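You operate a simulated robot arm through the tools that you are given. There is no shell and no other tool. Be economical: measure what you need, move in short steps, check, and stop when the job is done.

The job below is to be done with a simulated two-armed robot. You get a single attempt, and the scene is never put back.

JOB
Ready the next pickles: spice ground to the line or above, press wound up, brine open on the mat.
Fine: Hold mill, press and bottle steady; the cap lies on the table, the bottle on the cork mat. Set down upright: brine bottle.

It is judged by the outcome, as a careful person would: the job done as asked, and still so three seconds after it is handed in. It fails if anything else is knocked over, pushed out of place, dropped, spilled or broken. A push-on lid holds only when it is set on centred and level and pressed home; a screw cap is set on level and turned clockwise until tight.

ROBOT AND FRAMES
Two 7-joint arms with fingered hands on one trunk, on a base that drives. Base frame: it is fixed to the floor where the robot stands at the start and does not move with it; the origin is under the middle of the robot, x ahead of it, y to its left, z up. Units: mm, degrees, N and s.
The left shoulder is at the start at [75, 125, 1142], the right one opposite. With the tool pointing down near the work surface each hand reaches from about 100 to 460 mm from the robot's upright axis, wherever it stands, measured 20 degrees to its own side. Places, roughly: cork mat [500, -800, 900]; packing table [700, 0, 900]; press screw [500, -100, 1000]; spice crank [500, 200, 1000]. Payload 3.6 kg a hand.
The tool frame of a hand sits at the grasp point between the pads (the TCP): z along the fingers, y along the line on which they close. The tips reach 30 mm beyond it. Largest opening 104 mm; the body of the gripper starts 35 mm behind the TCP. The gripper is a hand of 4 fingers: y runs from the thumb to the fingers, the wrist lies at [-15, -104, -178] in the tool frame, and closing takes about 1.5 s.
Orientation is told as [roll, pitch, yaw] about the base's x, y, z axes, in that order, counted from this pose: with the fingers straight down and the wrist toward the robot, the tool's x, y and z point along [0, 1, 0], [1, 0, 0] and [0, 0, -1] of the base frame.

CONTROLS
- The arms move only by the tool drive_tool. It takes "left_increments", "right_increments" or both (then of equal length, played together; a hand with none holds still); each is a list of rows, each a list of 6 numbers: the turn, a rotation vector about the base's x, y, z in degrees, then the shift along the base's x, y, z in mm. In form: [[ax, ay, az, x, y, z], ...]. A call has 1 to 20 rows; each row shifts and turns the commanded pose from where the row before left it. "left_fingers" and "right_fingers" are, for a hand that has rows, the finger opening in mm, from 0 to 104, set as the call begins (left out, the last holds). Each row takes 0.2 s and may step no farther than 50 mm and 8.6 degrees from the row before; otherwise, or with a gripper value out of range, the whole call is refused. Where a pose cannot be reached the arm comes as near as it can. A force on the tool above 40 N (or 10 N above the force at the start of the call, whichever is more), or a blocked arm, ends the call early, and 0.2 s more pass. Each finger travels about 72 mm/s and halts on what it meets, pressing with about 24 N; the grip force reading is that of the motor and also rises with nothing between the fingers. The clock runs only during rows and for 0.2 s after the last one: add rows that do not move to give the fingers time. The reply holds the time, the measured pose of the TCP, the force on the tool along the base axes, the opening and the grip force, in the units named above and with some noise, with the torque about the TCP (base axes, N m) and any sound that the robot's microphone picked up.
- Cameras (640 x 400 px; columns grow to the right, rows downward): "scene" is now at [190.2, -17.2, 1287.7]; the picture's right is [-0.22, -0.98, 0.00], its down [-0.46, 0.10, -0.88] and it looks along [0.86, -0.19, -0.47] (base axes); focal length 214 px, centre (320, 200). "left" rides on the left gripper at [-61, -92, -130] in its tool frame; the picture's right is [-0.81, -0.28, 0.52], its down [0.53, -0.71, 0.46] and it looks along [0.24, 0.64, 0.72] (tool axes); focal length 275 px, centre (320, 200). "right" rides on the right gripper at [61, -92, -130] in its tool frame; the picture's right is [-0.81, 0.28, -0.52], its down [-0.53, -0.71, 0.46] and it looks along [-0.24, 0.64, 0.72] (tool axes); focal length 275 px, centre (320, 200). There is no depth. A picture from a camera that has moved, and an enlarged one, comes with that camera's place and axes in the base frame and with its lens.
- grab_frame(camera): a new picture of that camera. The clock stands still meanwhile.
- move_column(by): slides the trunk up (or, below 0, down) by that many mm; the arms and the scene camera ride with it, the base frame stays. It gives what a move gives, with no picture.
- drive_base(legs): drives the robot by 1 to 6 legs, each [ahead, left, turn to the left] in mm, mm and degrees, along the robot's own axes; the way and the turn of a leg run together, so that a leg with both is an arc; at most 1500 mm and 180 degrees a leg. The arms and the cameras ride along, it lands a little off, and it stops where it bumps. It gives what a move gives.
- curl_fingers(index, middle, ring, thumb_bend, thumb_turn, hand): sets how far each is bent, from 0 (flat) to 100 (curled in); at 30 the hand is open as for a grip, at 70 the pads meet at the TCP. One left out holds its place. A second passes; each finger stops where it meets its share of the squeeze, and holds until it gets a number again. A gripper value or a shape takes the hand back. It gives what a move gives, with no picture; readings hold the bend of each and the force on the fingers (four entries, about 0 where the hand has none), thumb and palm. thumb_turn goes from beside the hand (0) to across from the fingers (100), as for a grip.
- preshape(shape, hand): the hand has 4 fingers and takes this shape, open, in about a second: jaw (thumb against the fingers, like two jaws); tri (thumb and two fingers); tip (a fingertip pinch); poke (one finger out to press); point (the index stretched); flat (the hand flat); cup (the hand cupped); fist (a fist). The gripper value then closes the fingers along that shape, each until it touches; the sizes above hold for jaw. It gives what a move gives, with no picture.
- head_to(pan, tilt): turns the head with the scene camera to pan (to the left, within 80 degrees either way) and tilt (down, from -29 to 69), counted from straight ahead of the robot. It gives what a move gives.
- inspect(camera, box): a new picture of the part [left, top, right, bottom] of that camera's present view, enlarged. The clock stands still meanwhile.
- close_job(): hands the job in; it is judged then, once.

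Go step by step. Nothing tells you exact positions but the pictures and the camera data: compare them with the known pose of the tool, close in by small moves and look again before you grip or let go. The budget is 120 turns and 88 pictures, counting those below and the enlarged ones. Unless the task says otherwise, let go and move clear before handing in, and close with one line.

The tools are called after "Request:" as a command line: name --argument value ..., lists and objects as JSON in quotes. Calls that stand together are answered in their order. drive_tool: Moves the arms, as the interface text tells. Its arguments: {"type":"object","properties":{"left_increments":{"type":"array"},"left_fingers":{"type":"number"},"right_increments":{"type":"array"},"right_fingers":{"type":"number"}},"required":[]} The other tools are called the same way: move_column (by) slides the trunk up or down; preshape (shape, hand) gives the hand a shape; curl_fingers (index, middle, ring, thumb_bend, thumb_turn, hand) moves the fingers one by one; drive_base (legs) drives the base; head_to (pan, tilt) turns the head that bears the scene camera; grab_frame (camera) takes a picture; inspect (camera, box) takes an enlarged picture of a part of a camera's view; close_job () hands the job in.

At the start:

```text
time_s: 0.0
left_tool_pos: [578.4, 65.4, 1293.7]
left_tcp_rot: [0.0, 0.0, 0.0]
left_ft_force: [-0.6, 0.3, -0.4]
left_ft_torque: [-0.01, 0.02, 0.0]
left_gripper_width: 103.4
left_gripper_force: 0.0
left_shape: jaw
left_bend: [30.0, 30.0, 30.0, 30.0, 98.0]
left_finger forces: [0.0, 0.0, 0.0, 0.1, 0.1, 0.0]
right_tool_pos: [277.1, -316.3, 1278.0]
right_tcp_rot: [0.0, 0.1, 0.0]
right_ft_force: [1.3, 0.1, 1.3]
right_ft_torque: [0.01, 0.01, 0.0]
right_gripper_width: 103.8
right_gripper_force: 0.0
right_shape: jaw
right_bend: [30.0, 30.0, 30.0, 30.0, 98.0]
right_finger forces: [0.0, 0.0, 0.0, 0.1, 0.1, 0.0]
trunk travel left (down, up): [-375.0, 161.0]
robot x, y, heading: [0.5, -1.3, -0.1]
head pan, tilt: [-12.5, 28.0]
```

scene: 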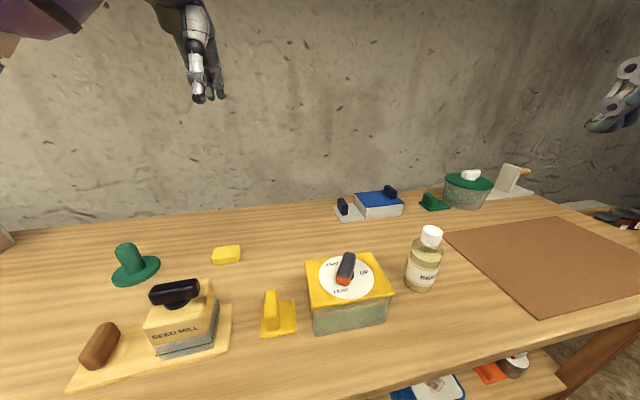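
right: 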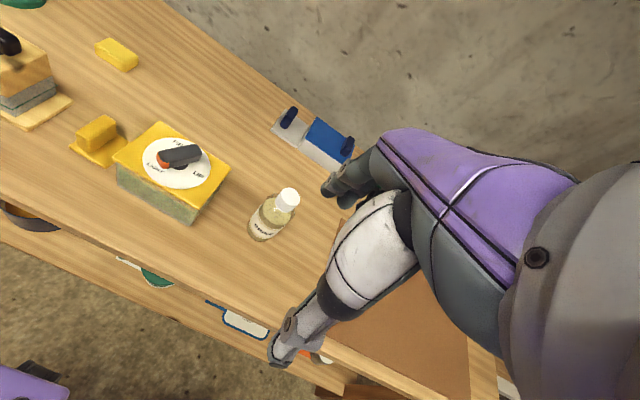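
left: 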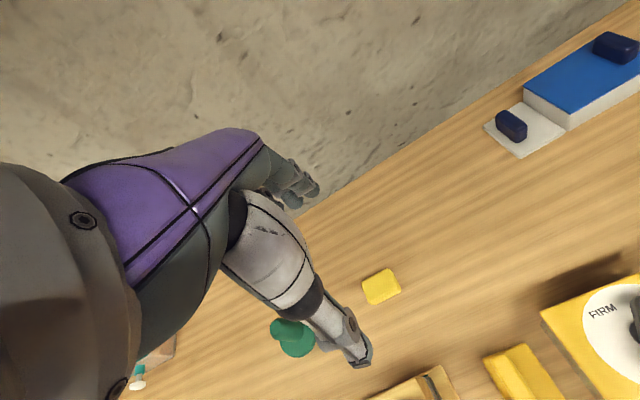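

I see a seed mill at left with a crank, a press with a dial in the middle, and a bottle with a white cap, and the cork mat at right. I'll enlarge the mill, press and bottle first.

Request:
inspect --camera "scene" --box '[60, 220, 260, 390]'

Request:
inspect --camera "scene" --box '[250, 210, 450, 340]'

```text
2.35 times, centred on (160, 305) of scene
camera zoom: at [190.2, -17.2, 1287.7], right [-0.22, -0.98, 0.0], down [-0.46, 0.1, -0.88], along [0.86, -0.19, -0.47], focal length 505 px, centre (696, -47)
```

zoom: 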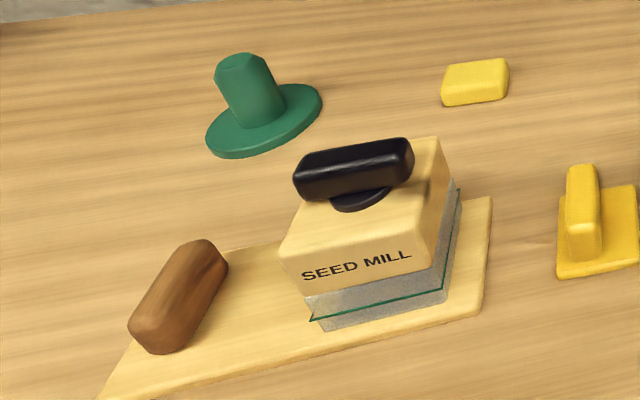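

```text
3.08 times, centred on (350, 275) of scene
camera zoom: at [190.2, -17.2, 1287.7], right [-0.22, -0.98, 0.0], down [-0.46, 0.1, -0.88], along [0.86, -0.19, -0.47], focal length 660 px, centre (228, -31)
```

zoom: 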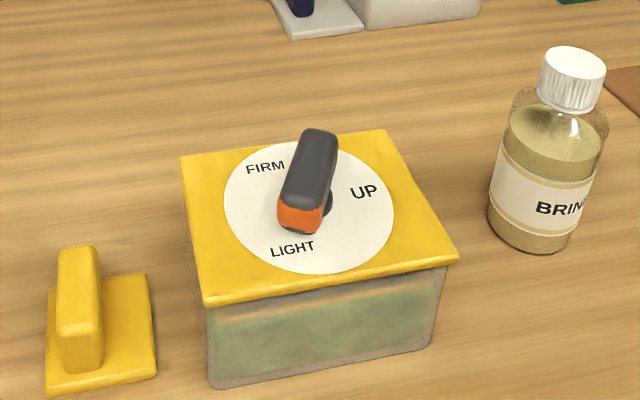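

Triangulating puts the table at z≈862, the press knob near (476,-132,976), the bottle cap near (496,-328,1015) and the mill knob near (480,170,985). I'll do the mill first, so I drive left to face it and look again.

Request:
drive_base --legs '[[0, 200, 0]]'

Request:
head_to --pan 0 --tilt 45

Request:
grab_frame --camera "scene"

Request:
grab_frame --camera "right"

```text
time_s: 1.6
left_tool_pos: [580.3, 263.1, 1294.3]
left_tcp_rot: [0.0, 0.1, -0.3]
left_ft_force: [-0.2, 1.0, 0.5]
left_ft_torque: [-0.02, 0.02, 0.01]
left_gripper_width: 103.8
left_gripper_force: 0.0
left_shape: jaw
left_bend: [30.0, 30.0, 30.0, 30.0, 98.0]
left_finger forces: [0.0, 0.0, 0.0, 0.0, 0.0, 0.1]
right_tool_pos: [275.9, -117.9, 1277.8]
right_tcp_rot: [0.0, 0.0, -0.3]
right_ft_force: [-0.5, -0.3, -0.1]
right_ft_torque: [-0.03, 0.02, 0.03]
right_gripper_width: 103.5
right_gripper_force: 0.1
right_shape: jaw
right_bend: [30.0, 30.0, 30.0, 30.0, 98.0]
right_finger forces: [0.0, 0.1, 0.0, 0.0, 0.0, 0.0]
trunk travel left (down, up): [-375.0, 161.0]
robot x, y, heading: [1.8, 202.3, -0.5]
head pan, tilt: [-12.5, 28.0]
```

```text
time_s: 2.4
left_tool_pos: [579.1, 262.7, 1294.7]
left_tcp_rot: [0.0, -0.1, -0.3]
left_ft_force: [-0.9, -0.1, -0.3]
left_ft_torque: [-0.02, -0.02, 0.02]
left_gripper_width: 103.7
left_gripper_force: 0.0
left_shape: jaw
left_bend: [30.0, 30.0, 30.0, 30.0, 98.0]
left_finger forces: [0.0, 0.0, 0.0, 0.0, 0.1, 0.0]
right_tool_pos: [274.8, -119.4, 1277.1]
right_tcp_rot: [-0.1, -0.1, -0.3]
right_ft_force: [0.1, 0.1, -0.3]
right_ft_torque: [0.0, -0.03, 0.01]
right_gripper_width: 103.6
right_gripper_force: 0.2
right_shape: jaw
right_bend: [30.0, 30.0, 30.0, 30.0, 98.0]
right_finger forces: [0.0, 0.0, 0.0, 0.1, 0.0, 0.1]
trunk travel left (down, up): [-375.0, 161.0]
robot x, y, heading: [3.7, 200.1, -0.1]
head pan, tilt: [0.0, 45.0]
```

```text
82 pictures are left
camera scene: at [183.0, 200.7, 1262.0], right [-0.01, -1.0, 0.0], down [-0.71, 0.0, -0.71], along [0.71, 0.0, -0.71], focal length 214 px, centre (320, 200)
```

scene: 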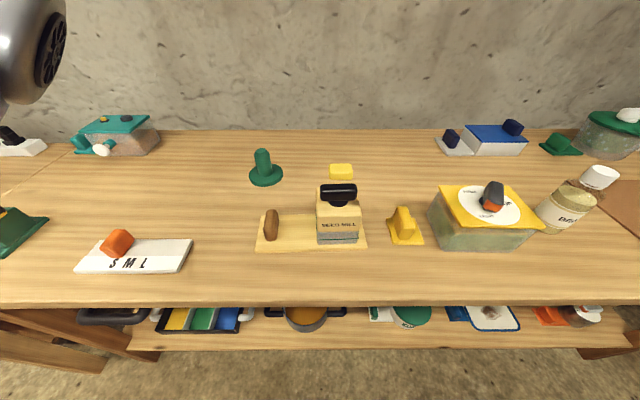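

```text
81 pictures are left
camera right: at [184.5, -57.1, 1407.8], right [0.27, -0.81, 0.52], down [-0.72, -0.53, -0.46], along [0.64, -0.25, -0.72], focal length 275 px, centre (320, 200)
```

right: 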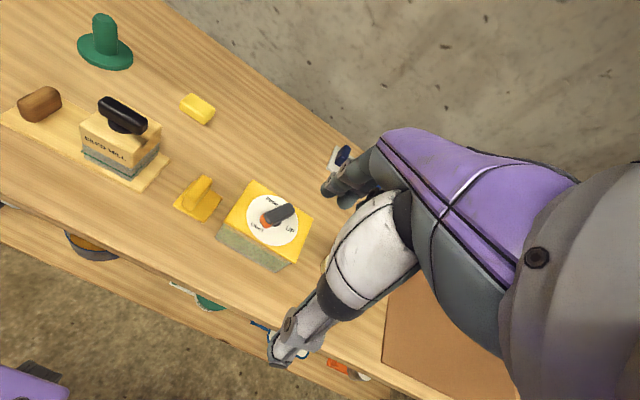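

From two views: mill knob (483,164,982), bar along y, and brown hold handle (479,308,887). I'll bring the right hand above the knob and the left hand above the handle.

Request:
drive_tool --right_increments '[[0, 0, 0, 26, 35.4, -22], [0, 0, 0, 26, 35.4, -22], [0, 0, 0, 26, 35.4, -22], [0, 0, 0, 26, 35.4, -22], [0, 0, 0, 26, 35.4, -22], [0, 0, 0, 26, 35.4, -22], [0, 0, 0, 26, 35.4, -22], [0, 0, 0, 26, 35.4, -22], [0, 0, 0, 0, 0, 0]]' --left_increments '[[0, 0, 0, -12.5, 5.6, -36], [0, 0, 0, -12.5, 5.6, -36], [0, 0, 0, -12.5, 5.6, -36], [0, 0, 0, -12.5, 5.6, -36], [0, 0, 0, -12.5, 5.6, -36], [0, 0, 0, -12.5, 5.6, -36], [0, 0, 0, -12.5, 5.6, -36], [0, 0, 0, -12.5, 5.6, -36], [0, 0, 0, 0, 0, 0]]'

Request:
grab_frame --camera "scene"

Request:
grab_frame --camera "right"

Request:
grab_frame --camera "left"

```text
time_s: 4.4
left_tool_pos: [479.1, 306.6, 1006.7]
left_tcp_rot: [-0.1, -0.1, -0.2]
left_ft_force: [0.2, -0.6, -0.7]
left_ft_torque: [-0.01, -0.03, -0.02]
left_gripper_width: 103.7
left_gripper_force: 0.0
left_shape: jaw
left_bend: [30.0, 30.0, 30.0, 30.0, 98.0]
left_finger forces: [0.0, 0.0, 0.0, 0.0, 0.1, 0.0]
right_tool_pos: [477.8, 157.4, 1109.7]
right_tcp_rot: [0.1, -0.1, -0.5]
right_ft_force: [-0.1, 0.2, -0.1]
right_ft_torque: [0.02, -0.02, 0.02]
right_gripper_width: 103.9
right_gripper_force: 0.0
right_shape: jaw
right_bend: [30.0, 30.0, 30.0, 30.0, 98.0]
right_finger forces: [0.0, 0.0, 0.0, 0.0, 0.0, 0.0]
right hand out of reach, approached as far as the arm can: row 8
trunk travel left (down, up): [-375.0, 161.0]
robot x, y, heading: [0.4, 197.6, -0.1]
head pan, tilt: [0.0, 45.0]
```

```text
80 pictures are left
camera scene: at [182.1, 200.7, 1262.1], right [-0.01, -1.0, 0.0], down [-0.71, 0.0, -0.71], along [0.71, 0.0, -0.71], focal length 214 px, centre (320, 200)
```

scene: 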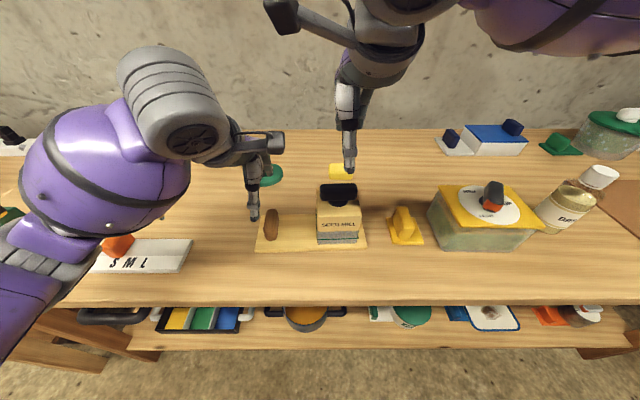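

```text
79 pictures are left
camera right: at [386.4, 217.8, 1238.8], right [0.27, -0.81, 0.52], down [-0.72, -0.53, -0.46], along [0.64, -0.25, -0.72], focal length 275 px, centre (320, 200)
```

right: 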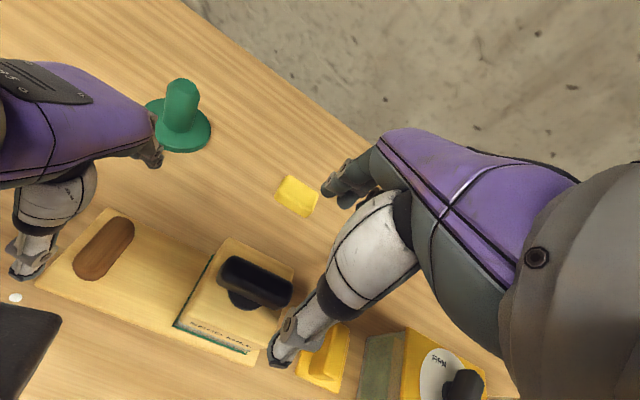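

```text
78 pictures are left
camera left: at [388.0, 247.0, 1136.4], right [-0.28, -0.81, -0.52], down [-0.71, 0.54, -0.46], along [0.65, 0.24, -0.72], focal length 275 px, centre (320, 200)
```

left: 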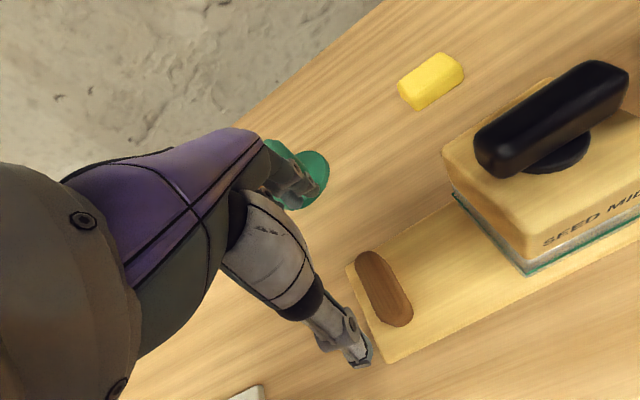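

The right arm is at the edge of its reach, so I shift the base a little ahead and left.

Request:
drive_base --legs '[[45, 60, 0]]'

```text
time_s: 5.4
left_tool_pos: [526.3, 366.8, 1007.3]
left_tcp_rot: [0.0, -0.1, -0.3]
left_ft_force: [0.1, 0.1, 0.7]
left_ft_torque: [0.02, -0.03, 0.01]
left_gripper_width: 103.7
left_gripper_force: 0.0
left_shape: jaw
left_bend: [30.0, 30.0, 30.0, 30.0, 98.0]
left_finger forces: [0.1, 0.0, 0.0, 0.1, 0.1, 0.0]
right_tool_pos: [524.1, 217.2, 1108.2]
right_tcp_rot: [0.1, 0.0, -0.4]
right_ft_force: [-0.8, 0.7, 0.2]
right_ft_torque: [-0.03, 0.02, 0.01]
right_gripper_width: 103.6
right_gripper_force: 0.1
right_shape: jaw
right_bend: [30.0, 30.0, 30.0, 30.0, 98.0]
right_finger forces: [0.1, 0.0, 0.0, 0.0, 0.0, 0.1]
trunk travel left (down, up): [-375.0, 161.0]
robot x, y, heading: [43.4, 258.3, -0.5]
head pan, tilt: [0.0, 45.0]
```

Base landed at (43,258). I lower both hands nearer their handles.

Request:
drive_tool --right_increments '[[0, 0, 0, -14, -18, -17], [0, 0, 0, -14, -18, -17], [0, 0, 0, -15, -19, -17], [0, 0, 0, 0, 0, -17], [0, 0, 0, 0, 0, 0]]' --left_increments '[[0, 0, 0, -16, -20, -20], [0, 0, 0, -16, -20, -20], [0, 0, 0, -16, -20, -20], [0, 0, 0, 0, 0, -20], [0, 0, 0, 0, 0, 0]]'

Request:
grab_frame --camera "scene"

Request:
grab_frame --camera "right"

Request:
grab_frame --camera "left"

```text
time_s: 6.6
left_tool_pos: [476.9, 304.4, 928.5]
left_tcp_rot: [0.0, -0.1, -0.3]
left_ft_force: [0.0, -0.3, 0.4]
left_ft_torque: [0.04, 0.01, 0.01]
left_gripper_width: 103.5
left_gripper_force: 0.0
left_shape: jaw
left_bend: [30.0, 30.0, 30.0, 30.0, 98.0]
left_finger forces: [0.0, 0.0, 0.0, 0.0, 0.0, 0.0]
right_tool_pos: [479.5, 158.8, 1040.9]
right_tcp_rot: [-0.1, 0.0, -0.4]
right_ft_force: [-0.2, -0.2, 0.3]
right_ft_torque: [0.01, -0.02, 0.02]
right_gripper_width: 103.8
right_gripper_force: 0.0
right_shape: jaw
right_bend: [30.0, 30.0, 30.0, 30.0, 98.0]
right_finger forces: [0.0, 0.1, 0.0, 0.1, 0.0, 0.0]
trunk travel left (down, up): [-375.0, 161.0]
robot x, y, heading: [44.6, 255.5, -0.5]
head pan, tilt: [0.0, 45.0]
```

```text
77 pictures are left
camera scene: at [228.2, 259.3, 1262.0], right [0.0, -1.0, 0.0], down [-0.71, 0.0, -0.71], along [0.71, 0.0, -0.71], focal length 214 px, centre (320, 200)
```

scene: 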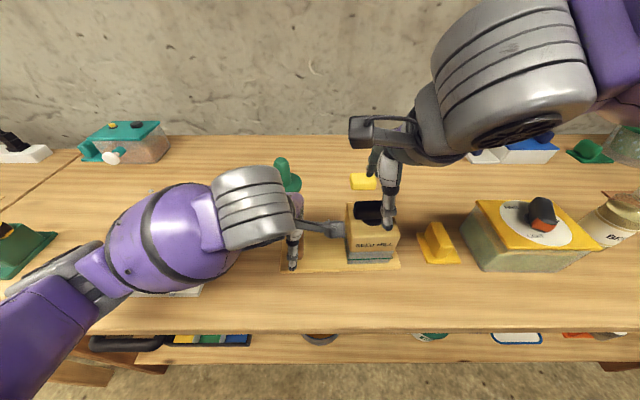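

```text
76 pictures are left
camera right: at [389.5, 220.4, 1170.5], right [0.27, -0.81, 0.52], down [-0.72, -0.53, -0.46], along [0.64, -0.25, -0.73], focal length 275 px, centre (320, 200)
```

right: 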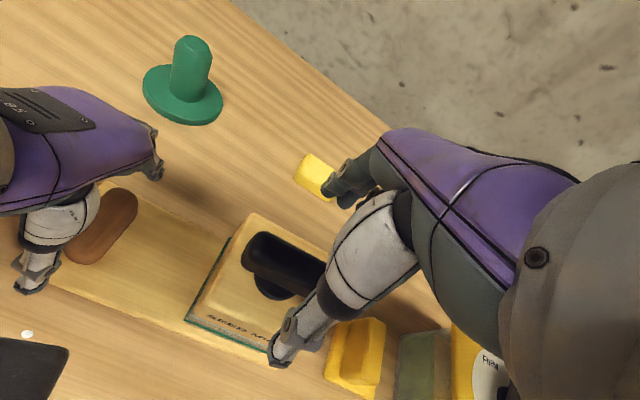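

```text
75 pictures are left
camera left: at [385.5, 245.0, 1057.3], right [-0.28, -0.81, -0.52], down [-0.71, 0.54, -0.46], along [0.65, 0.24, -0.72], focal length 275 px, centre (320, 200)
```

left: 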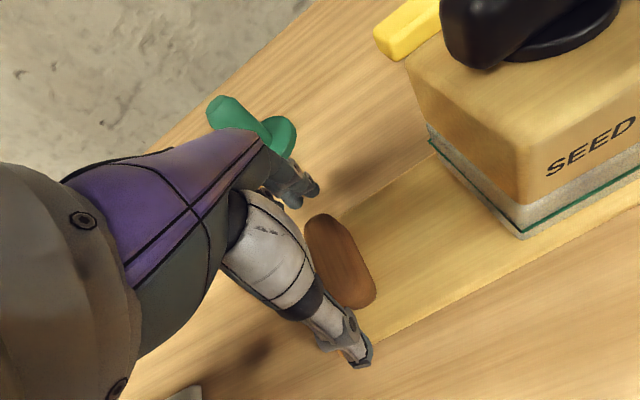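

Handle is about 82 mm long, centred at x≈485. I lower the left hand around it and the right hand around the knob bar, then check before closing.

Request:
drive_tool --right_increments '[[0, 0, 0, 2, 4, -14], [0, 0, 0, 0, 0, -13], [0, 0, 0, 0, 0, -13], [0, 0, 0, 0, 0, 0]]' --left_increments '[[0, 0, 0, 8, 1, 0], [0, 0, 0, 0, 0, -10], [0, 0, 0, 0, 0, -10], [0, 0, 0, 0, 0, 0]]'

Request:
grab_frame --camera "right"

Request:
grab_frame --camera "left"

Request:
inspect --camera "scene" --box '[260, 170, 460, 290]'

```text
time_s: 7.6
left_tool_pos: [486.0, 306.2, 906.6]
left_tcp_rot: [-0.1, -0.1, -0.3]
left_ft_force: [-2.0, -0.1, 1.5]
left_ft_torque: [0.04, 0.05, 0.05]
left_gripper_width: 103.8
left_gripper_force: 0.0
left_shape: jaw
left_bend: [30.0, 30.0, 30.0, 29.0, 98.0]
left_finger forces: [0.0, 0.0, 0.1, 0.1, 1.9, 0.0]
right_tool_pos: [481.1, 165.1, 1001.2]
right_tcp_rot: [0.2, 0.0, -0.4]
right_ft_force: [0.9, 0.0, -0.4]
right_ft_torque: [0.01, 0.04, -0.01]
right_gripper_width: 103.6
right_gripper_force: 0.2
right_shape: jaw
right_bend: [30.0, 30.0, 30.0, 30.0, 98.0]
right_finger forces: [0.0, 0.0, 0.0, 0.0, 0.1, 0.0]
trunk travel left (down, up): [-375.0, 161.0]
robot x, y, heading: [48.6, 257.0, -0.3]
head pan, tilt: [0.0, 45.0]
```

```text
74 pictures are left
camera right: at [390.4, 225.5, 1130.5], right [0.27, -0.81, 0.52], down [-0.72, -0.53, -0.46], along [0.64, -0.25, -0.73], focal length 275 px, centre (320, 200)
```

right: 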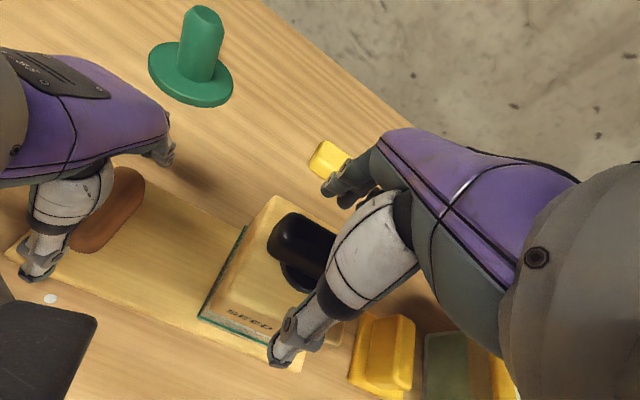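

```text
73 pictures are left
camera left: at [393.2, 246.6, 1037.6], right [-0.28, -0.81, -0.52], down [-0.71, 0.54, -0.46], along [0.65, 0.24, -0.72], focal length 275 px, centre (320, 200)
```

left: 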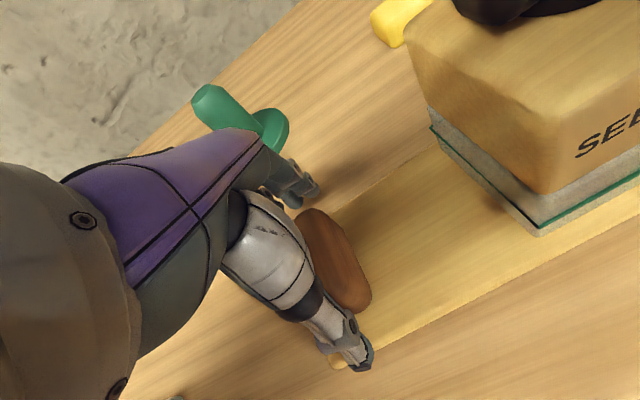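

```text
3.20 times, centred on (360, 230) of scene
camera zoom: at [228.1, 259.7, 1262.0], right [0.0, -1.0, 0.0], down [-0.71, 0.0, -0.71], along [0.71, 0.0, -0.71], focal length 686 px, centre (192, 104)
```

zoom: 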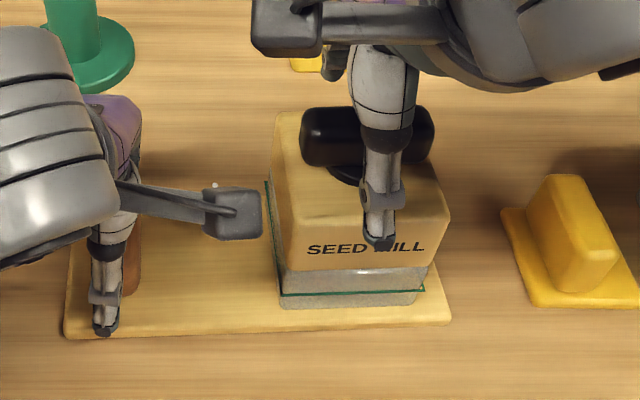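

Left thumb barely touches the near end of the handle; I shift back slightly and close both hands.

Request:
drive_tool --left_increments '[[0, 0, 0, -4, 0, 1], [0, 0, 0, 0, 0, 0], [0, 0, 0, 0, 0, 0], [0, 0, 0, 0, 0, 0], [0, 0, 0, 0, 0, 0], [0, 0, 0, 0, 0, 0], [0, 0, 0, 0, 0, 0]]' --left_fingers 0

Request:
drive_tool --right_increments '[[0, 0, 0, 0, 0, 0], [0, 0, 0, 0, 0, 0], [0, 0, 0, 0, 0, 0], [0, 0, 0, 0, 0, 0], [0, 0, 0, 0, 0, 0], [0, 0, 0, 0, 0, 0], [0, 0, 0, 0, 0, 0]]' --right_fingers 0

Request:
grab_frame --camera "right"

Request:
grab_frame --camera "left"

```text
time_s: 9.2
left_tool_pos: [480.7, 307.4, 910.8]
left_tcp_rot: [-0.1, -0.1, -0.2]
left_ft_force: [-3.3, 2.0, 11.5]
left_ft_torque: [0.05, -0.39, 0.05]
left_gripper_width: 66.3
left_gripper_force: 24.4
left_shape: jaw
left_bend: [74.0, 49.0, 54.0, 40.0, 98.0]
left_finger forces: [16.7, 9.9, 0.0, 0.0, 32.5, 0.0]
right_tool_pos: [481.3, 163.7, 1000.9]
right_tcp_rot: [0.1, -0.1, -0.4]
right_ft_force: [0.6, 0.4, -1.2]
right_ft_torque: [0.0, 0.0, -0.01]
right_gripper_width: 104.0
right_gripper_force: 0.0
right_shape: jaw
right_bend: [30.0, 30.0, 30.0, 30.0, 98.0]
right_finger forces: [0.0, 0.1, 0.0, 0.0, 0.0, 0.0]
trunk travel left (down, up): [-375.0, 161.0]
robot x, y, heading: [47.1, 260.5, -0.4]
head pan, tilt: [0.0, 45.0]
```

```text
time_s: 10.8
left_tool_pos: [480.2, 306.6, 909.6]
left_tcp_rot: [0.1, -0.2, -0.3]
left_ft_force: [-5.2, 2.2, 13.0]
left_ft_torque: [0.04, -0.48, 0.04]
left_gripper_width: 66.6
left_gripper_force: 24.2
left_shape: jaw
left_bend: [74.0, 49.0, 54.0, 40.0, 98.0]
left_finger forces: [16.8, 10.1, 0.0, 0.1, 33.5, 0.0]
right_tool_pos: [479.9, 163.6, 1001.4]
right_tcp_rot: [0.1, 0.1, -0.4]
right_ft_force: [0.1, -1.1, 0.0]
right_ft_torque: [-0.07, -0.03, 0.05]
right_gripper_width: 21.8
right_gripper_force: 23.9
right_shape: jaw
right_bend: [73.0, 58.0, 56.0, 75.0, 100.0]
right_finger forces: [13.0, 6.2, 2.8, 0.1, 21.1, 0.0]
trunk travel left (down, up): [-375.0, 161.0]
robot x, y, heading: [45.6, 258.7, -0.1]
head pan, tilt: [0.0, 45.0]
```

```text
71 pictures are left
camera right: at [389.7, 225.6, 1130.8], right [0.27, -0.81, 0.52], down [-0.72, -0.53, -0.46], along [0.64, -0.25, -0.72], focal length 275 px, centre (320, 200)
```

right: 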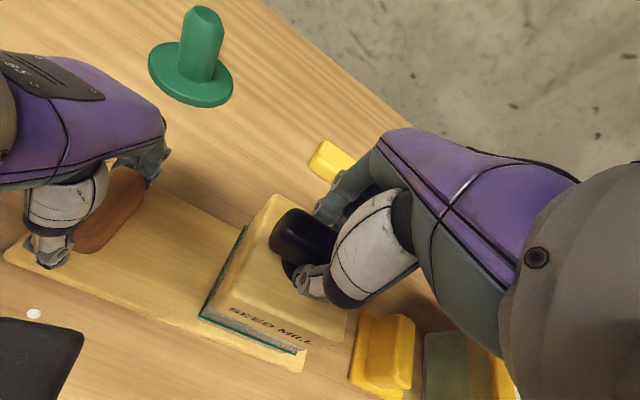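

```text
70 pictures are left
camera left: at [389.1, 246.7, 1038.7], right [-0.28, -0.81, -0.52], down [-0.71, 0.54, -0.46], along [0.65, 0.24, -0.72], focal length 275 px, centre (320, 200)
```

left: 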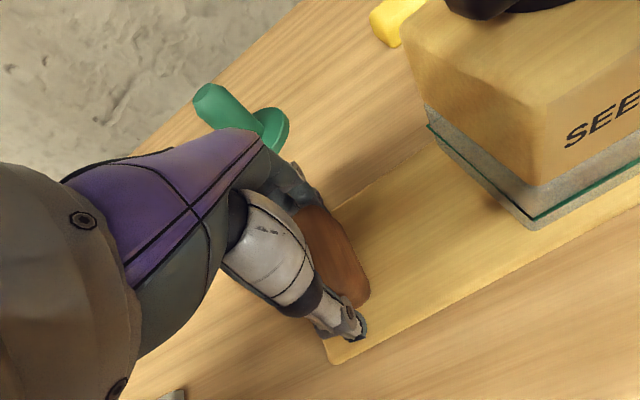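

Both hands hold. I turn the knob clockwise in small steps and watch the torque and the seed level.

Request:
drive_tool --right_increments '[[0, 0, -8, 0, 0, 0], [0, 0, -8, 0, 0, 0], [0, 0, -8, 0, 0, 0], [0, 0, -8, 0, 0, 0], [0, 0, -8, 0, 0, 0], [0, 0, 0, 0, 0, 0]]'

Request:
inspect --camera "scene" --box '[260, 170, 460, 290]'

```text
time_s: 12.1
left_tool_pos: [480.1, 304.5, 910.2]
left_tcp_rot: [-0.4, -0.2, -0.3]
left_ft_force: [3.0, -4.5, 4.9]
left_ft_torque: [0.07, -0.16, 0.38]
left_gripper_width: 69.0
left_gripper_force: 23.8
left_shape: jaw
left_bend: [73.0, 56.0, 54.0, 43.0, 95.0]
left_finger forces: [19.5, 6.4, 0.0, 0.1, 20.4, 0.1]
right_tool_pos: [503.9, 155.9, 998.6]
right_tcp_rot: [1.2, 0.0, -39.2]
right_ft_force: [-13.5, 7.2, 21.8]
right_ft_torque: [0.36, 0.62, 0.04]
right_gripper_width: 24.6
right_gripper_force: 23.8
right_shape: jaw
right_bend: [74.0, 61.0, 61.0, 74.0, 100.0]
right_finger forces: [9.0, 3.0, 2.7, 0.0, 31.5, 0.0]
right hand out of reach, approached as far as the arm can: row 5
trunk travel left (down, up): [-375.0, 161.0]
robot x, y, heading: [44.0, 256.4, -0.3]
head pan, tilt: [0.0, 45.0]
stopped in row 6 (right hand): the force on the tool passed its limit (the readings are from after the stop); the commanded pose is now the measured one
```

```text
3.20 times, centred on (360, 230) of scene
camera zoom: at [225.8, 260.3, 1262.5], right [0.0, -1.0, 0.0], down [-0.71, 0.0, -0.71], along [0.71, 0.0, -0.71], focal length 686 px, centre (192, 104)
```

zoom: 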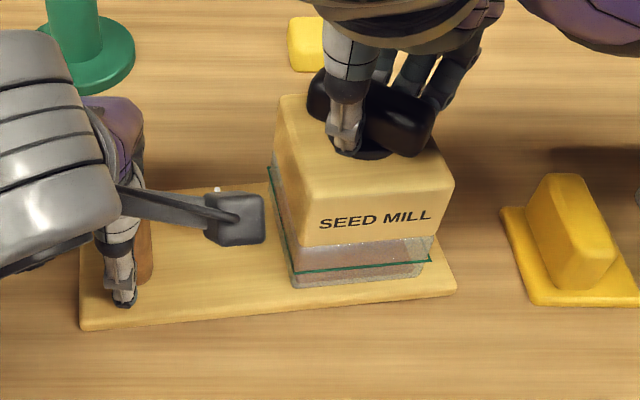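

The clockwise turn ran into the arm's limit and shifted the mill slightly. I look closer at the glass before going on.

Request:
grab_frame --camera "left"

Request:
inspect --camera "scene" --box '[335, 230, 405, 270]'

```text
68 pictures are left
camera left: at [387.9, 246.3, 1039.8], right [-0.28, -0.81, -0.51], down [-0.71, 0.53, -0.46], along [0.65, 0.23, -0.72], focal length 275 px, centre (320, 200)
```

left: 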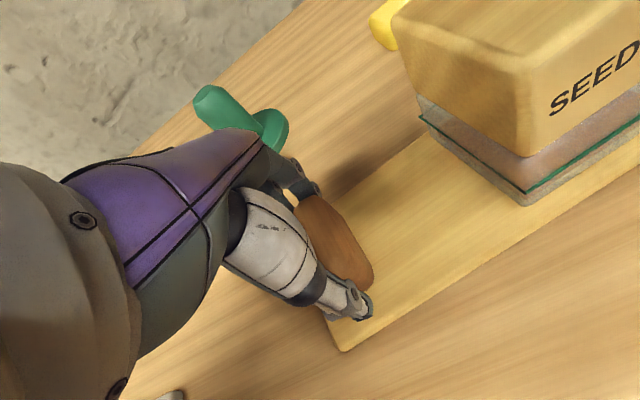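

```text
9.14 times, centred on (370, 250) of scene
camera zoom: at [225.8, 260.3, 1262.5], right [0.0, -1.0, 0.0], down [-0.71, 0.0, -0.71], along [0.71, 0.0, -0.71], focal length 1961 px, centre (-137, -257)
```

zoom: 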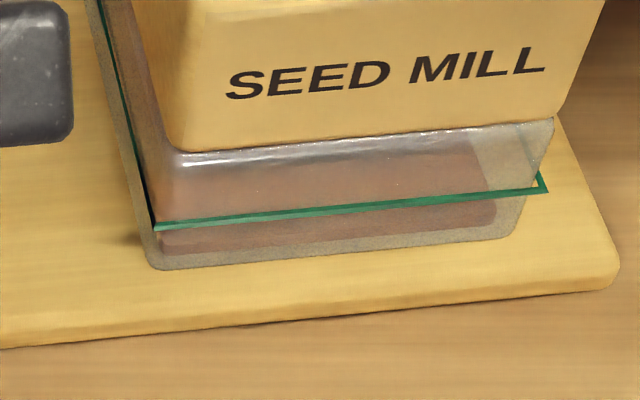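

The clockwise turn works: brown spice has appeared at the bottom of the glass, still below the line. I let go of the knob, rise and look for a new grip with the hand wound the other way.

Request:
drive_tool --right_increments '[[0, 0, 0, 0, 0, 0], [0, 0, 0, 0, 0, 0], [0, 0, 0, 0, 0, 0], [0, 0, 0, 0, 0, 0], [0, 0, 0, 0, 0, 25], [0, 0, 0, 0, 0, 35], [0, 0, 8, -4, 1, 0], [0, 0, 8, -4, 1, 0], [0, 0, 8, -4, 1, 0], [0, 0, 8, -4, 1, 0], [0, 0, 8, -4, 1, 0], [0, 0, 8, -4, 1, 0], [0, 0, 8, 0, 0, 0], [0, 0, 8, 0, 0, 0], [0, 0, 8, 0, 0, 0], [0, 0, 8, 0, 0, 0], [0, 0, 8, 0, 0, 0]]' --right_fingers 104

Request:
grab_frame --camera "right"

Request:
inspect --camera "scene" --box '[260, 150, 460, 290]'

```text
time_s: 15.7
left_tool_pos: [480.9, 306.5, 909.4]
left_tcp_rot: [-0.1, 0.0, -0.4]
left_ft_force: [-1.6, 0.0, 12.6]
left_ft_torque: [0.0, -0.72, 0.3]
left_gripper_width: 68.4
left_gripper_force: 23.6
left_shape: jaw
left_bend: [73.0, 56.0, 54.0, 43.0, 96.0]
left_finger forces: [19.8, 7.7, 0.0, 0.0, 22.9, 0.1]
right_tool_pos: [479.8, 159.6, 1056.4]
right_tcp_rot: [0.9, 0.0, 48.6]
right_ft_force: [-0.1, 0.2, -0.1]
right_ft_torque: [0.01, 0.01, -0.03]
right_gripper_width: 103.8
right_gripper_force: 0.0
right_shape: jaw
right_bend: [30.0, 30.0, 30.0, 30.0, 98.0]
right_finger forces: [0.0, 0.0, 0.0, 0.0, 0.1, 0.0]
trunk travel left (down, up): [-375.0, 161.0]
robot x, y, heading: [45.6, 260.1, -0.4]
head pan, tilt: [0.0, 45.0]
```

```text
66 pictures are left
camera right: at [376.2, 129.8, 1187.1], right [0.8, -0.34, 0.5], down [-0.08, -0.88, -0.46], along [0.6, 0.33, -0.73], focal length 275 px, centre (320, 200)
```

right: 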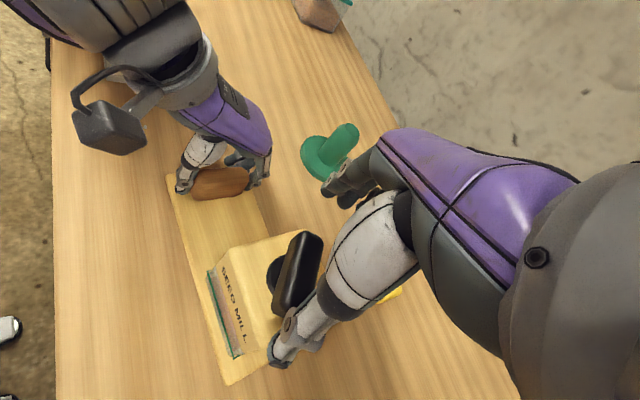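

```text
2.86 times, centred on (360, 220) of scene
camera zoom: at [227.4, 259.7, 1262.1], right [0.0, -1.0, 0.0], down [-0.71, 0.0, -0.71], along [0.71, 0.0, -0.71], focal length 613 px, centre (206, 143)
```

zoom: 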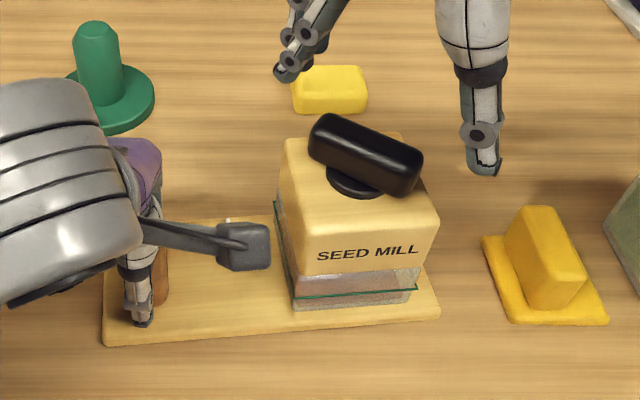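

Knob centre is now about (494,158), with the bar at 41° from x. I'll grip it end to end at yaw 41.

Request:
drive_tool --right_increments '[[0, 0, -7.5, 14, -2, 0], [0, 0, 0, 0, 0, -20], [0, 0, 0, 0, 0, -18], [0, 0, 0, 0, 0, -17], [0, 0, 0, 0, 0, 0]]'

Request:
grab_frame --camera "right"

Request:
inspect --camera "scene" --box '[260, 150, 460, 290]'

```text
time_s: 16.9
left_tool_pos: [481.2, 304.7, 908.9]
left_tcp_rot: [-0.3, 0.0, -0.4]
left_ft_force: [-1.7, 1.1, 12.4]
left_ft_torque: [0.03, -0.7, 0.29]
left_gripper_width: 68.3
left_gripper_force: 24.5
left_shape: jaw
left_bend: [73.0, 56.0, 54.0, 43.0, 96.0]
left_finger forces: [19.8, 7.8, 0.0, 0.0, 23.2, 0.0]
right_tool_pos: [495.7, 158.0, 1000.7]
right_tcp_rot: [0.8, 0.1, 40.9]
right_ft_force: [-0.4, 0.4, -0.1]
right_ft_torque: [-0.07, 0.03, 0.05]
right_gripper_width: 103.5
right_gripper_force: 0.0
right_shape: jaw
right_bend: [30.0, 30.0, 30.0, 30.0, 98.0]
right_finger forces: [0.0, 0.1, 0.0, 0.1, 0.1, 0.1]
trunk travel left (down, up): [-375.0, 161.0]
robot x, y, heading: [48.6, 259.0, -0.3]
head pan, tilt: [0.0, 45.0]
```

```text
64 pictures are left
camera right: at [388.0, 142.3, 1131.4], right [0.75, -0.44, 0.5], down [-0.19, -0.86, -0.46], along [0.64, 0.25, -0.73], focal length 275 px, centre (320, 200)
```

right: 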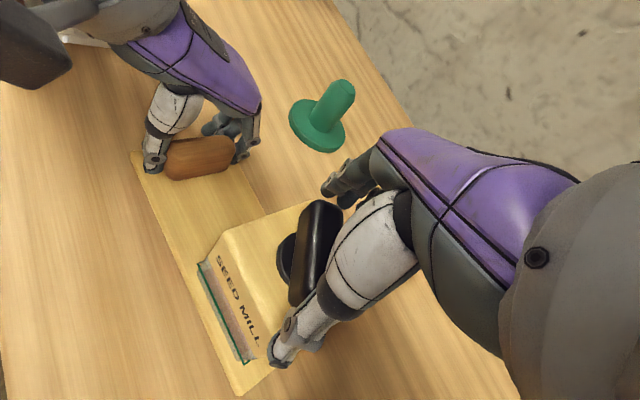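

```text
2.86 times, centred on (360, 220) of scene
camera zoom: at [227.5, 259.8, 1262.1], right [0.0, -1.0, 0.0], down [-0.71, 0.0, -0.71], along [0.71, 0.0, -0.71], focal length 613 px, centre (206, 143)
```

zoom: 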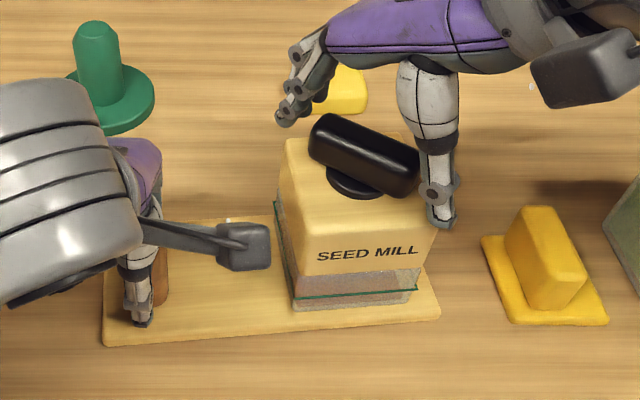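

Aligned; I close on the bar ends and turn clockwise 60° gently.

Request:
drive_tool --right_increments '[[0, 0, 0, 0, 0, 0], [0, 0, 0, 0, 0, 0], [0, 0, 0, 0, 0, 0], [0, 0, 0, 0, 0, 0], [0, 0, 0, 0, 0, 0]]' --right_fingers 0

Request:
drive_tool --right_increments '[[0, 0, -5, 0, 0, 0], [0, 0, -5, 0, 0, 0], [0, 0, -5, 0, 0, 0], [0, 0, -5, 0, 0, 0], [0, 0, -5, 0, 0, 0], [0, 0, -5, 0, 0, 0], [0, 0, -5, 0, 0, 0], [0, 0, -5, 0, 0, 0], [0, 0, -5, 0, 0, 0], [0, 0, -5, 0, 0, 0], [0, 0, -5, 0, 0, 0], [0, 0, -5, 0, 0, 0], [0, 0, 0, 0, 0, 0]]'

Request:
inspect --camera "scene" --box '[290, 170, 430, 270]'

```text
time_s: 18.1
left_tool_pos: [479.5, 305.7, 908.6]
left_tcp_rot: [-0.2, 0.1, -0.4]
left_ft_force: [0.3, 2.7, 13.6]
left_ft_torque: [0.01, -0.52, 0.35]
left_gripper_width: 68.3
left_gripper_force: 23.7
left_shape: jaw
left_bend: [73.0, 56.0, 54.0, 43.0, 96.0]
left_finger forces: [19.6, 9.4, 0.0, 0.0, 22.0, 0.1]
right_tool_pos: [495.7, 156.3, 1001.0]
right_tcp_rot: [0.9, 0.2, 41.1]
right_ft_force: [-1.2, -5.5, -1.6]
right_ft_torque: [-0.14, 0.08, -0.01]
right_gripper_width: 52.6
right_gripper_force: 23.9
right_shape: jaw
right_bend: [74.0, 62.0, 54.0, 62.0, 100.0]
right_finger forces: [13.4, 7.1, 0.1, 0.0, 21.7, 0.0]
trunk travel left (down, up): [-375.0, 161.0]
robot x, y, heading: [43.2, 257.3, -0.4]
head pan, tilt: [0.0, 45.0]
```

```text
time_s: 20.9
left_tool_pos: [480.9, 305.8, 909.6]
left_tcp_rot: [-0.2, -0.1, -0.4]
left_ft_force: [3.3, 3.5, 15.5]
left_ft_torque: [0.04, -0.51, 0.51]
left_gripper_width: 68.5
left_gripper_force: 23.6
left_shape: jaw
left_bend: [73.0, 56.0, 54.0, 44.0, 96.0]
left_finger forces: [21.6, 10.2, 0.0, 0.1, 19.8, 0.0]
right_tool_pos: [496.1, 157.5, 999.9]
right_tcp_rot: [0.9, 0.1, -19.2]
right_ft_force: [-4.1, -6.9, 0.4]
right_ft_torque: [-0.11, 0.08, 0.06]
right_gripper_width: 52.2
right_gripper_force: 23.4
right_shape: jaw
right_bend: [74.0, 62.0, 54.0, 62.0, 100.0]
right_finger forces: [15.8, 10.3, 0.1, 0.1, 21.2, 0.0]
trunk travel left (down, up): [-375.0, 161.0]
robot x, y, heading: [46.4, 258.2, -0.2]
head pan, tilt: [0.0, 45.0]
```

```text
4.00 times, centred on (360, 220) of scene
camera zoom: at [227.5, 259.3, 1262.1], right [0.0, -1.0, 0.0], down [-0.71, 0.0, -0.71], along [0.71, 0.0, -0.71], focal length 858 px, centre (160, 120)
```

zoom: 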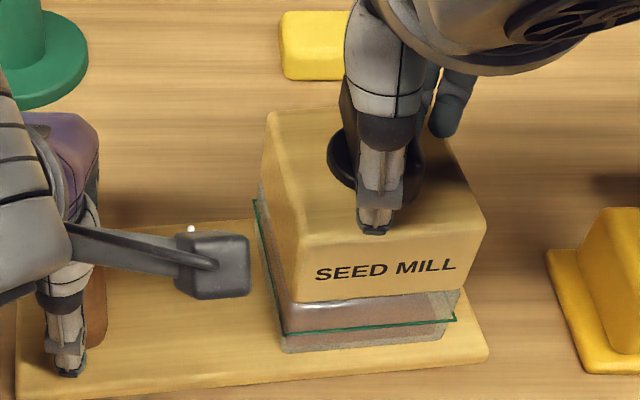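

The knob turned smoothly and the mill stayed still. I zoom on the glass.

Request:
inspect --camera "scene" --box '[340, 230, 410, 270]'

```text
9.14 times, centred on (375, 250) of scene
camera zoom: at [227.5, 259.3, 1262.1], right [0.0, -1.0, 0.0], down [-0.71, 0.0, -0.71], along [0.71, 0.0, -0.71], focal length 1961 px, centre (-183, -257)
```

zoom: 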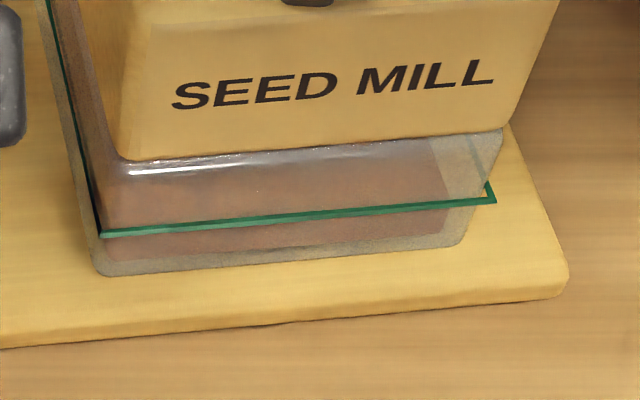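

Level is still hard to read but has likely risen. I regrip across the bar at yaw 71 for another stroke.

Request:
drive_tool --right_increments '[[0, 0, 0, 0, 0, 0], [0, 0, 0, 0, 0, 0], [0, 0, 0, 0, 0, 0], [0, 0, 0, 0, 0, 25], [0, 0, 0, 0, 0, 30], [0, 0, 8.5, 0, 0, 0], [0, 0, 8.5, 0, 0, 0], [0, 0, 8.5, 0, 0, 0], [0, 0, 8.5, 0, 0, 0], [0, 0, 8.5, 0, 0, 0], [0, 0, 8.5, 0, 0, 0], [0, 0, 8.5, 0, 0, 0], [0, 0, 8.5, 0, 0, 0], [0, 0, 8.5, 0, 0, 0], [0, 0, 8.5, 0, 0, 0], [0, 0, 4, 0, 0, 0], [0, 0, 0, 0, 0, 0]]' --right_fingers 104

Request:
grab_frame --camera "right"

Request:
inspect --camera "scene" --box '[290, 170, 430, 270]'

```text
time_s: 24.5
left_tool_pos: [479.9, 306.0, 910.1]
left_tcp_rot: [-0.2, 0.0, -0.4]
left_ft_force: [-1.7, 1.1, 10.7]
left_ft_torque: [-0.03, -0.52, 0.25]
left_gripper_width: 68.0
left_gripper_force: 23.9
left_shape: jaw
left_bend: [73.0, 57.0, 54.0, 44.0, 97.0]
left_finger forces: [19.0, 7.5, 0.0, 0.1, 22.5, 0.1]
right_tool_pos: [477.2, 179.6, 1056.3]
right_tcp_rot: [1.0, 1.0, 62.9]
right_ft_force: [0.6, -0.1, -0.4]
right_ft_torque: [-0.01, -0.04, 0.0]
right_gripper_width: 103.7
right_gripper_force: 0.1
right_shape: jaw
right_bend: [30.0, 30.0, 30.0, 30.0, 98.0]
right_finger forces: [0.0, 0.0, 0.0, 0.0, 0.0, 0.1]
right hand out of reach, approached as far as the arm can: row 14, 15, 16
trunk travel left (down, up): [-375.0, 161.0]
robot x, y, heading: [46.3, 258.1, -0.3]
head pan, tilt: [0.0, 45.0]
```

```text
60 pictures are left
camera right: at [384.2, 126.6, 1187.5], right [0.86, -0.12, 0.5], down [0.14, -0.88, -0.45], along [0.49, 0.46, -0.74], focal length 275 px, centre (320, 200)
```

right: 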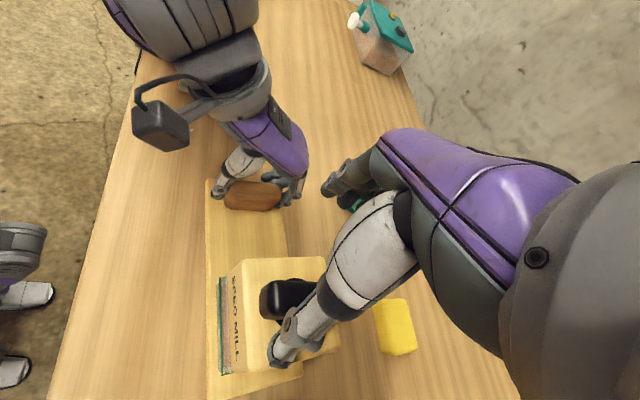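

```text
4.00 times, centred on (360, 220) of scene
camera zoom: at [227.6, 260.0, 1262.1], right [0.0, -1.0, 0.0], down [-0.71, 0.0, -0.71], along [0.71, 0.0, -0.71], focal length 858 px, centre (160, 120)
```

zoom: 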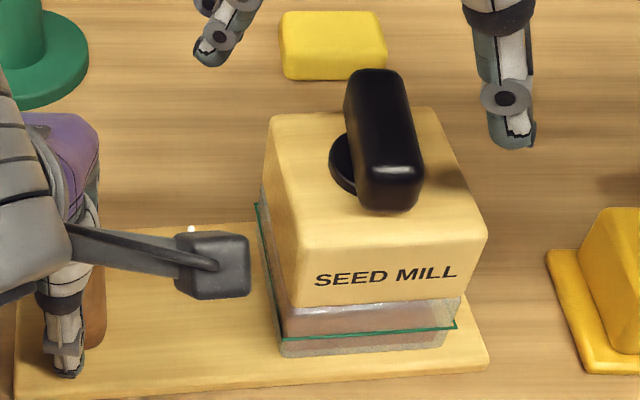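

The right wrist is near its limit there, and the bar now points almost along x. Before regripping I check the spice level from the left hand's camera.

Request:
inspect --camera "left" --box '[400, 60, 640, 210]'

Request:
inspect --camera "right" --box '[190, 250, 310, 390]'

```text
2.67 times, centred on (520, 135) of left
camera zoom: at [389.3, 246.2, 1038.4], right [-0.28, -0.81, -0.51], down [-0.71, 0.54, -0.46], along [0.65, 0.24, -0.73], focal length 734 px, centre (-213, 373)
```

zoom: 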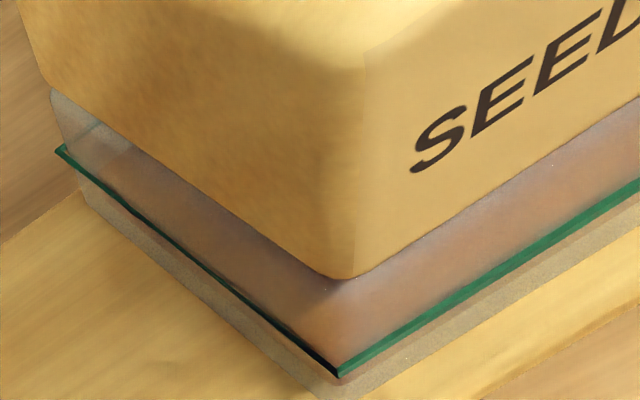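

```text
2.86 times, centred on (250, 320) of right
camera zoom: at [384.2, 126.6, 1187.5], right [0.86, -0.12, 0.5], down [0.14, -0.88, -0.45], along [0.49, 0.46, -0.74], focal length 786 px, centre (520, -143)
```

zoom: 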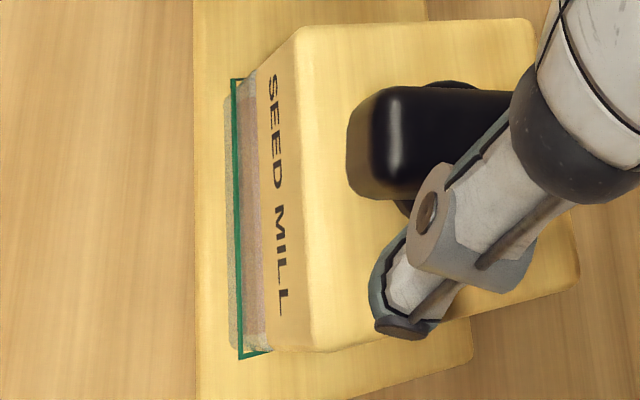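

Level still unreadable, so I'll keep grinding. I release both hands, lift them, and turn the base 30° left so the right wrist's range suits the knob.

Request:
drive_tool --left_increments '[[0, 0, 0, 0, 0, 0], [0, 0, 0, 0, 0, 0], [0, 0, 0, 0, 0, 0], [0, 0, 0, 0, 0, 0], [0, 0, 0, 0, 0, 20], [0, 0, 0, 0, 0, 40], [0, 0, 0, 0, 0, 40]]' --left_fingers 104 --right_increments '[[0, 0, -3, 0, 0, 20], [0, 0, -3, 0, 0, 20], [0, 0, -3, 0, 0, 20], [0, 0, 0, 0, 0, 0], [0, 0, 0, 0, 0, 0], [0, 0, 0, 0, 0, 0], [0, 0, 0, 0, 0, 0]]'

Request:
drive_base --legs '[[0, 0, 30]]'

Request:
head_to --pan -35 --tilt 45

Request:
grab_frame --camera "scene"

```text
time_s: 26.1
left_tool_pos: [481.3, 304.9, 1008.7]
left_tcp_rot: [-0.2, 0.1, -0.5]
left_ft_force: [-0.8, 0.0, -0.6]
left_ft_torque: [-0.01, -0.02, -0.03]
left_gripper_width: 103.5
left_gripper_force: 0.1
left_shape: jaw
left_bend: [30.0, 30.0, 30.0, 30.0, 98.0]
left_finger forces: [0.0, 0.0, 0.0, 0.0, 0.1, 0.0]
right_tool_pos: [478.7, 179.3, 1115.3]
right_tcp_rot: [1.4, 0.5, 55.0]
right_ft_force: [0.6, -0.3, -0.5]
right_ft_torque: [-0.04, -0.02, 0.02]
right_gripper_width: 103.9
right_gripper_force: 0.1
right_shape: jaw
right_bend: [30.0, 30.0, 30.0, 30.0, 98.0]
right_finger forces: [0.0, 0.1, 0.1, 0.1, 0.1, 0.0]
trunk travel left (down, up): [-375.0, 161.0]
robot x, y, heading: [45.6, 256.0, -0.2]
head pan, tilt: [0.0, 45.0]
```

```text
time_s: 28.0
left_tool_pos: [400.2, 515.1, 1007.8]
left_tcp_rot: [-0.2, 0.1, 29.6]
left_ft_force: [0.1, -0.4, 0.6]
left_ft_torque: [0.02, -0.01, 0.01]
left_gripper_width: 103.8
left_gripper_force: 0.0
left_shape: jaw
left_bend: [30.0, 30.0, 30.0, 30.0, 98.0]
left_finger forces: [0.0, 0.0, 0.0, 0.1, 0.0, 0.1]
right_tool_pos: [460.8, 403.6, 1114.8]
right_tcp_rot: [1.3, 0.5, 84.9]
right_ft_force: [-0.6, 0.1, 0.5]
right_ft_torque: [0.0, -0.02, -0.02]
right_gripper_width: 103.6
right_gripper_force: 0.1
right_shape: jaw
right_bend: [30.0, 30.0, 30.0, 30.0, 98.0]
right_finger forces: [0.0, 0.1, 0.0, 0.1, 0.0, 0.0]
trunk travel left (down, up): [-375.0, 161.0]
robot x, y, heading: [42.7, 256.4, 29.6]
head pan, tilt: [0.0, 45.0]
```

```text
time_s: 29.0
left_tool_pos: [399.1, 514.9, 1007.9]
left_tcp_rot: [-0.2, 0.1, 29.5]
left_ft_force: [0.3, 0.2, 0.2]
left_ft_torque: [0.01, -0.01, 0.02]
left_gripper_width: 103.8
left_gripper_force: 0.1
left_shape: jaw
left_bend: [30.0, 30.0, 30.0, 30.0, 98.0]
left_finger forces: [0.0, 0.1, 0.1, 0.1, 0.0, 0.1]
right_tool_pos: [461.4, 405.2, 1115.0]
right_tcp_rot: [1.3, 0.5, 84.9]
right_ft_force: [-0.9, -0.1, 0.5]
right_ft_torque: [0.05, 0.02, 0.0]
right_gripper_width: 103.7
right_gripper_force: 0.0
right_shape: jaw
right_bend: [30.0, 30.0, 30.0, 30.0, 98.0]
right_finger forces: [0.1, 0.1, 0.1, 0.0, 0.0, 0.0]
trunk travel left (down, up): [-375.0, 161.0]
robot x, y, heading: [46.1, 260.0, 29.4]
head pan, tilt: [-35.0, 45.0]
```

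```text
56 pictures are left
camera scene: at [214.8, 303.4, 1262.0], right [-0.09, -1.0, 0.0], down [-0.7, 0.07, -0.71], along [0.7, -0.07, -0.71], focal length 214 px, centre (320, 200)
```

scene: 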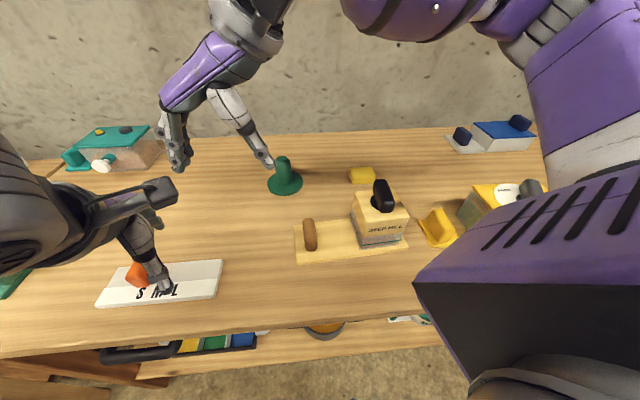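

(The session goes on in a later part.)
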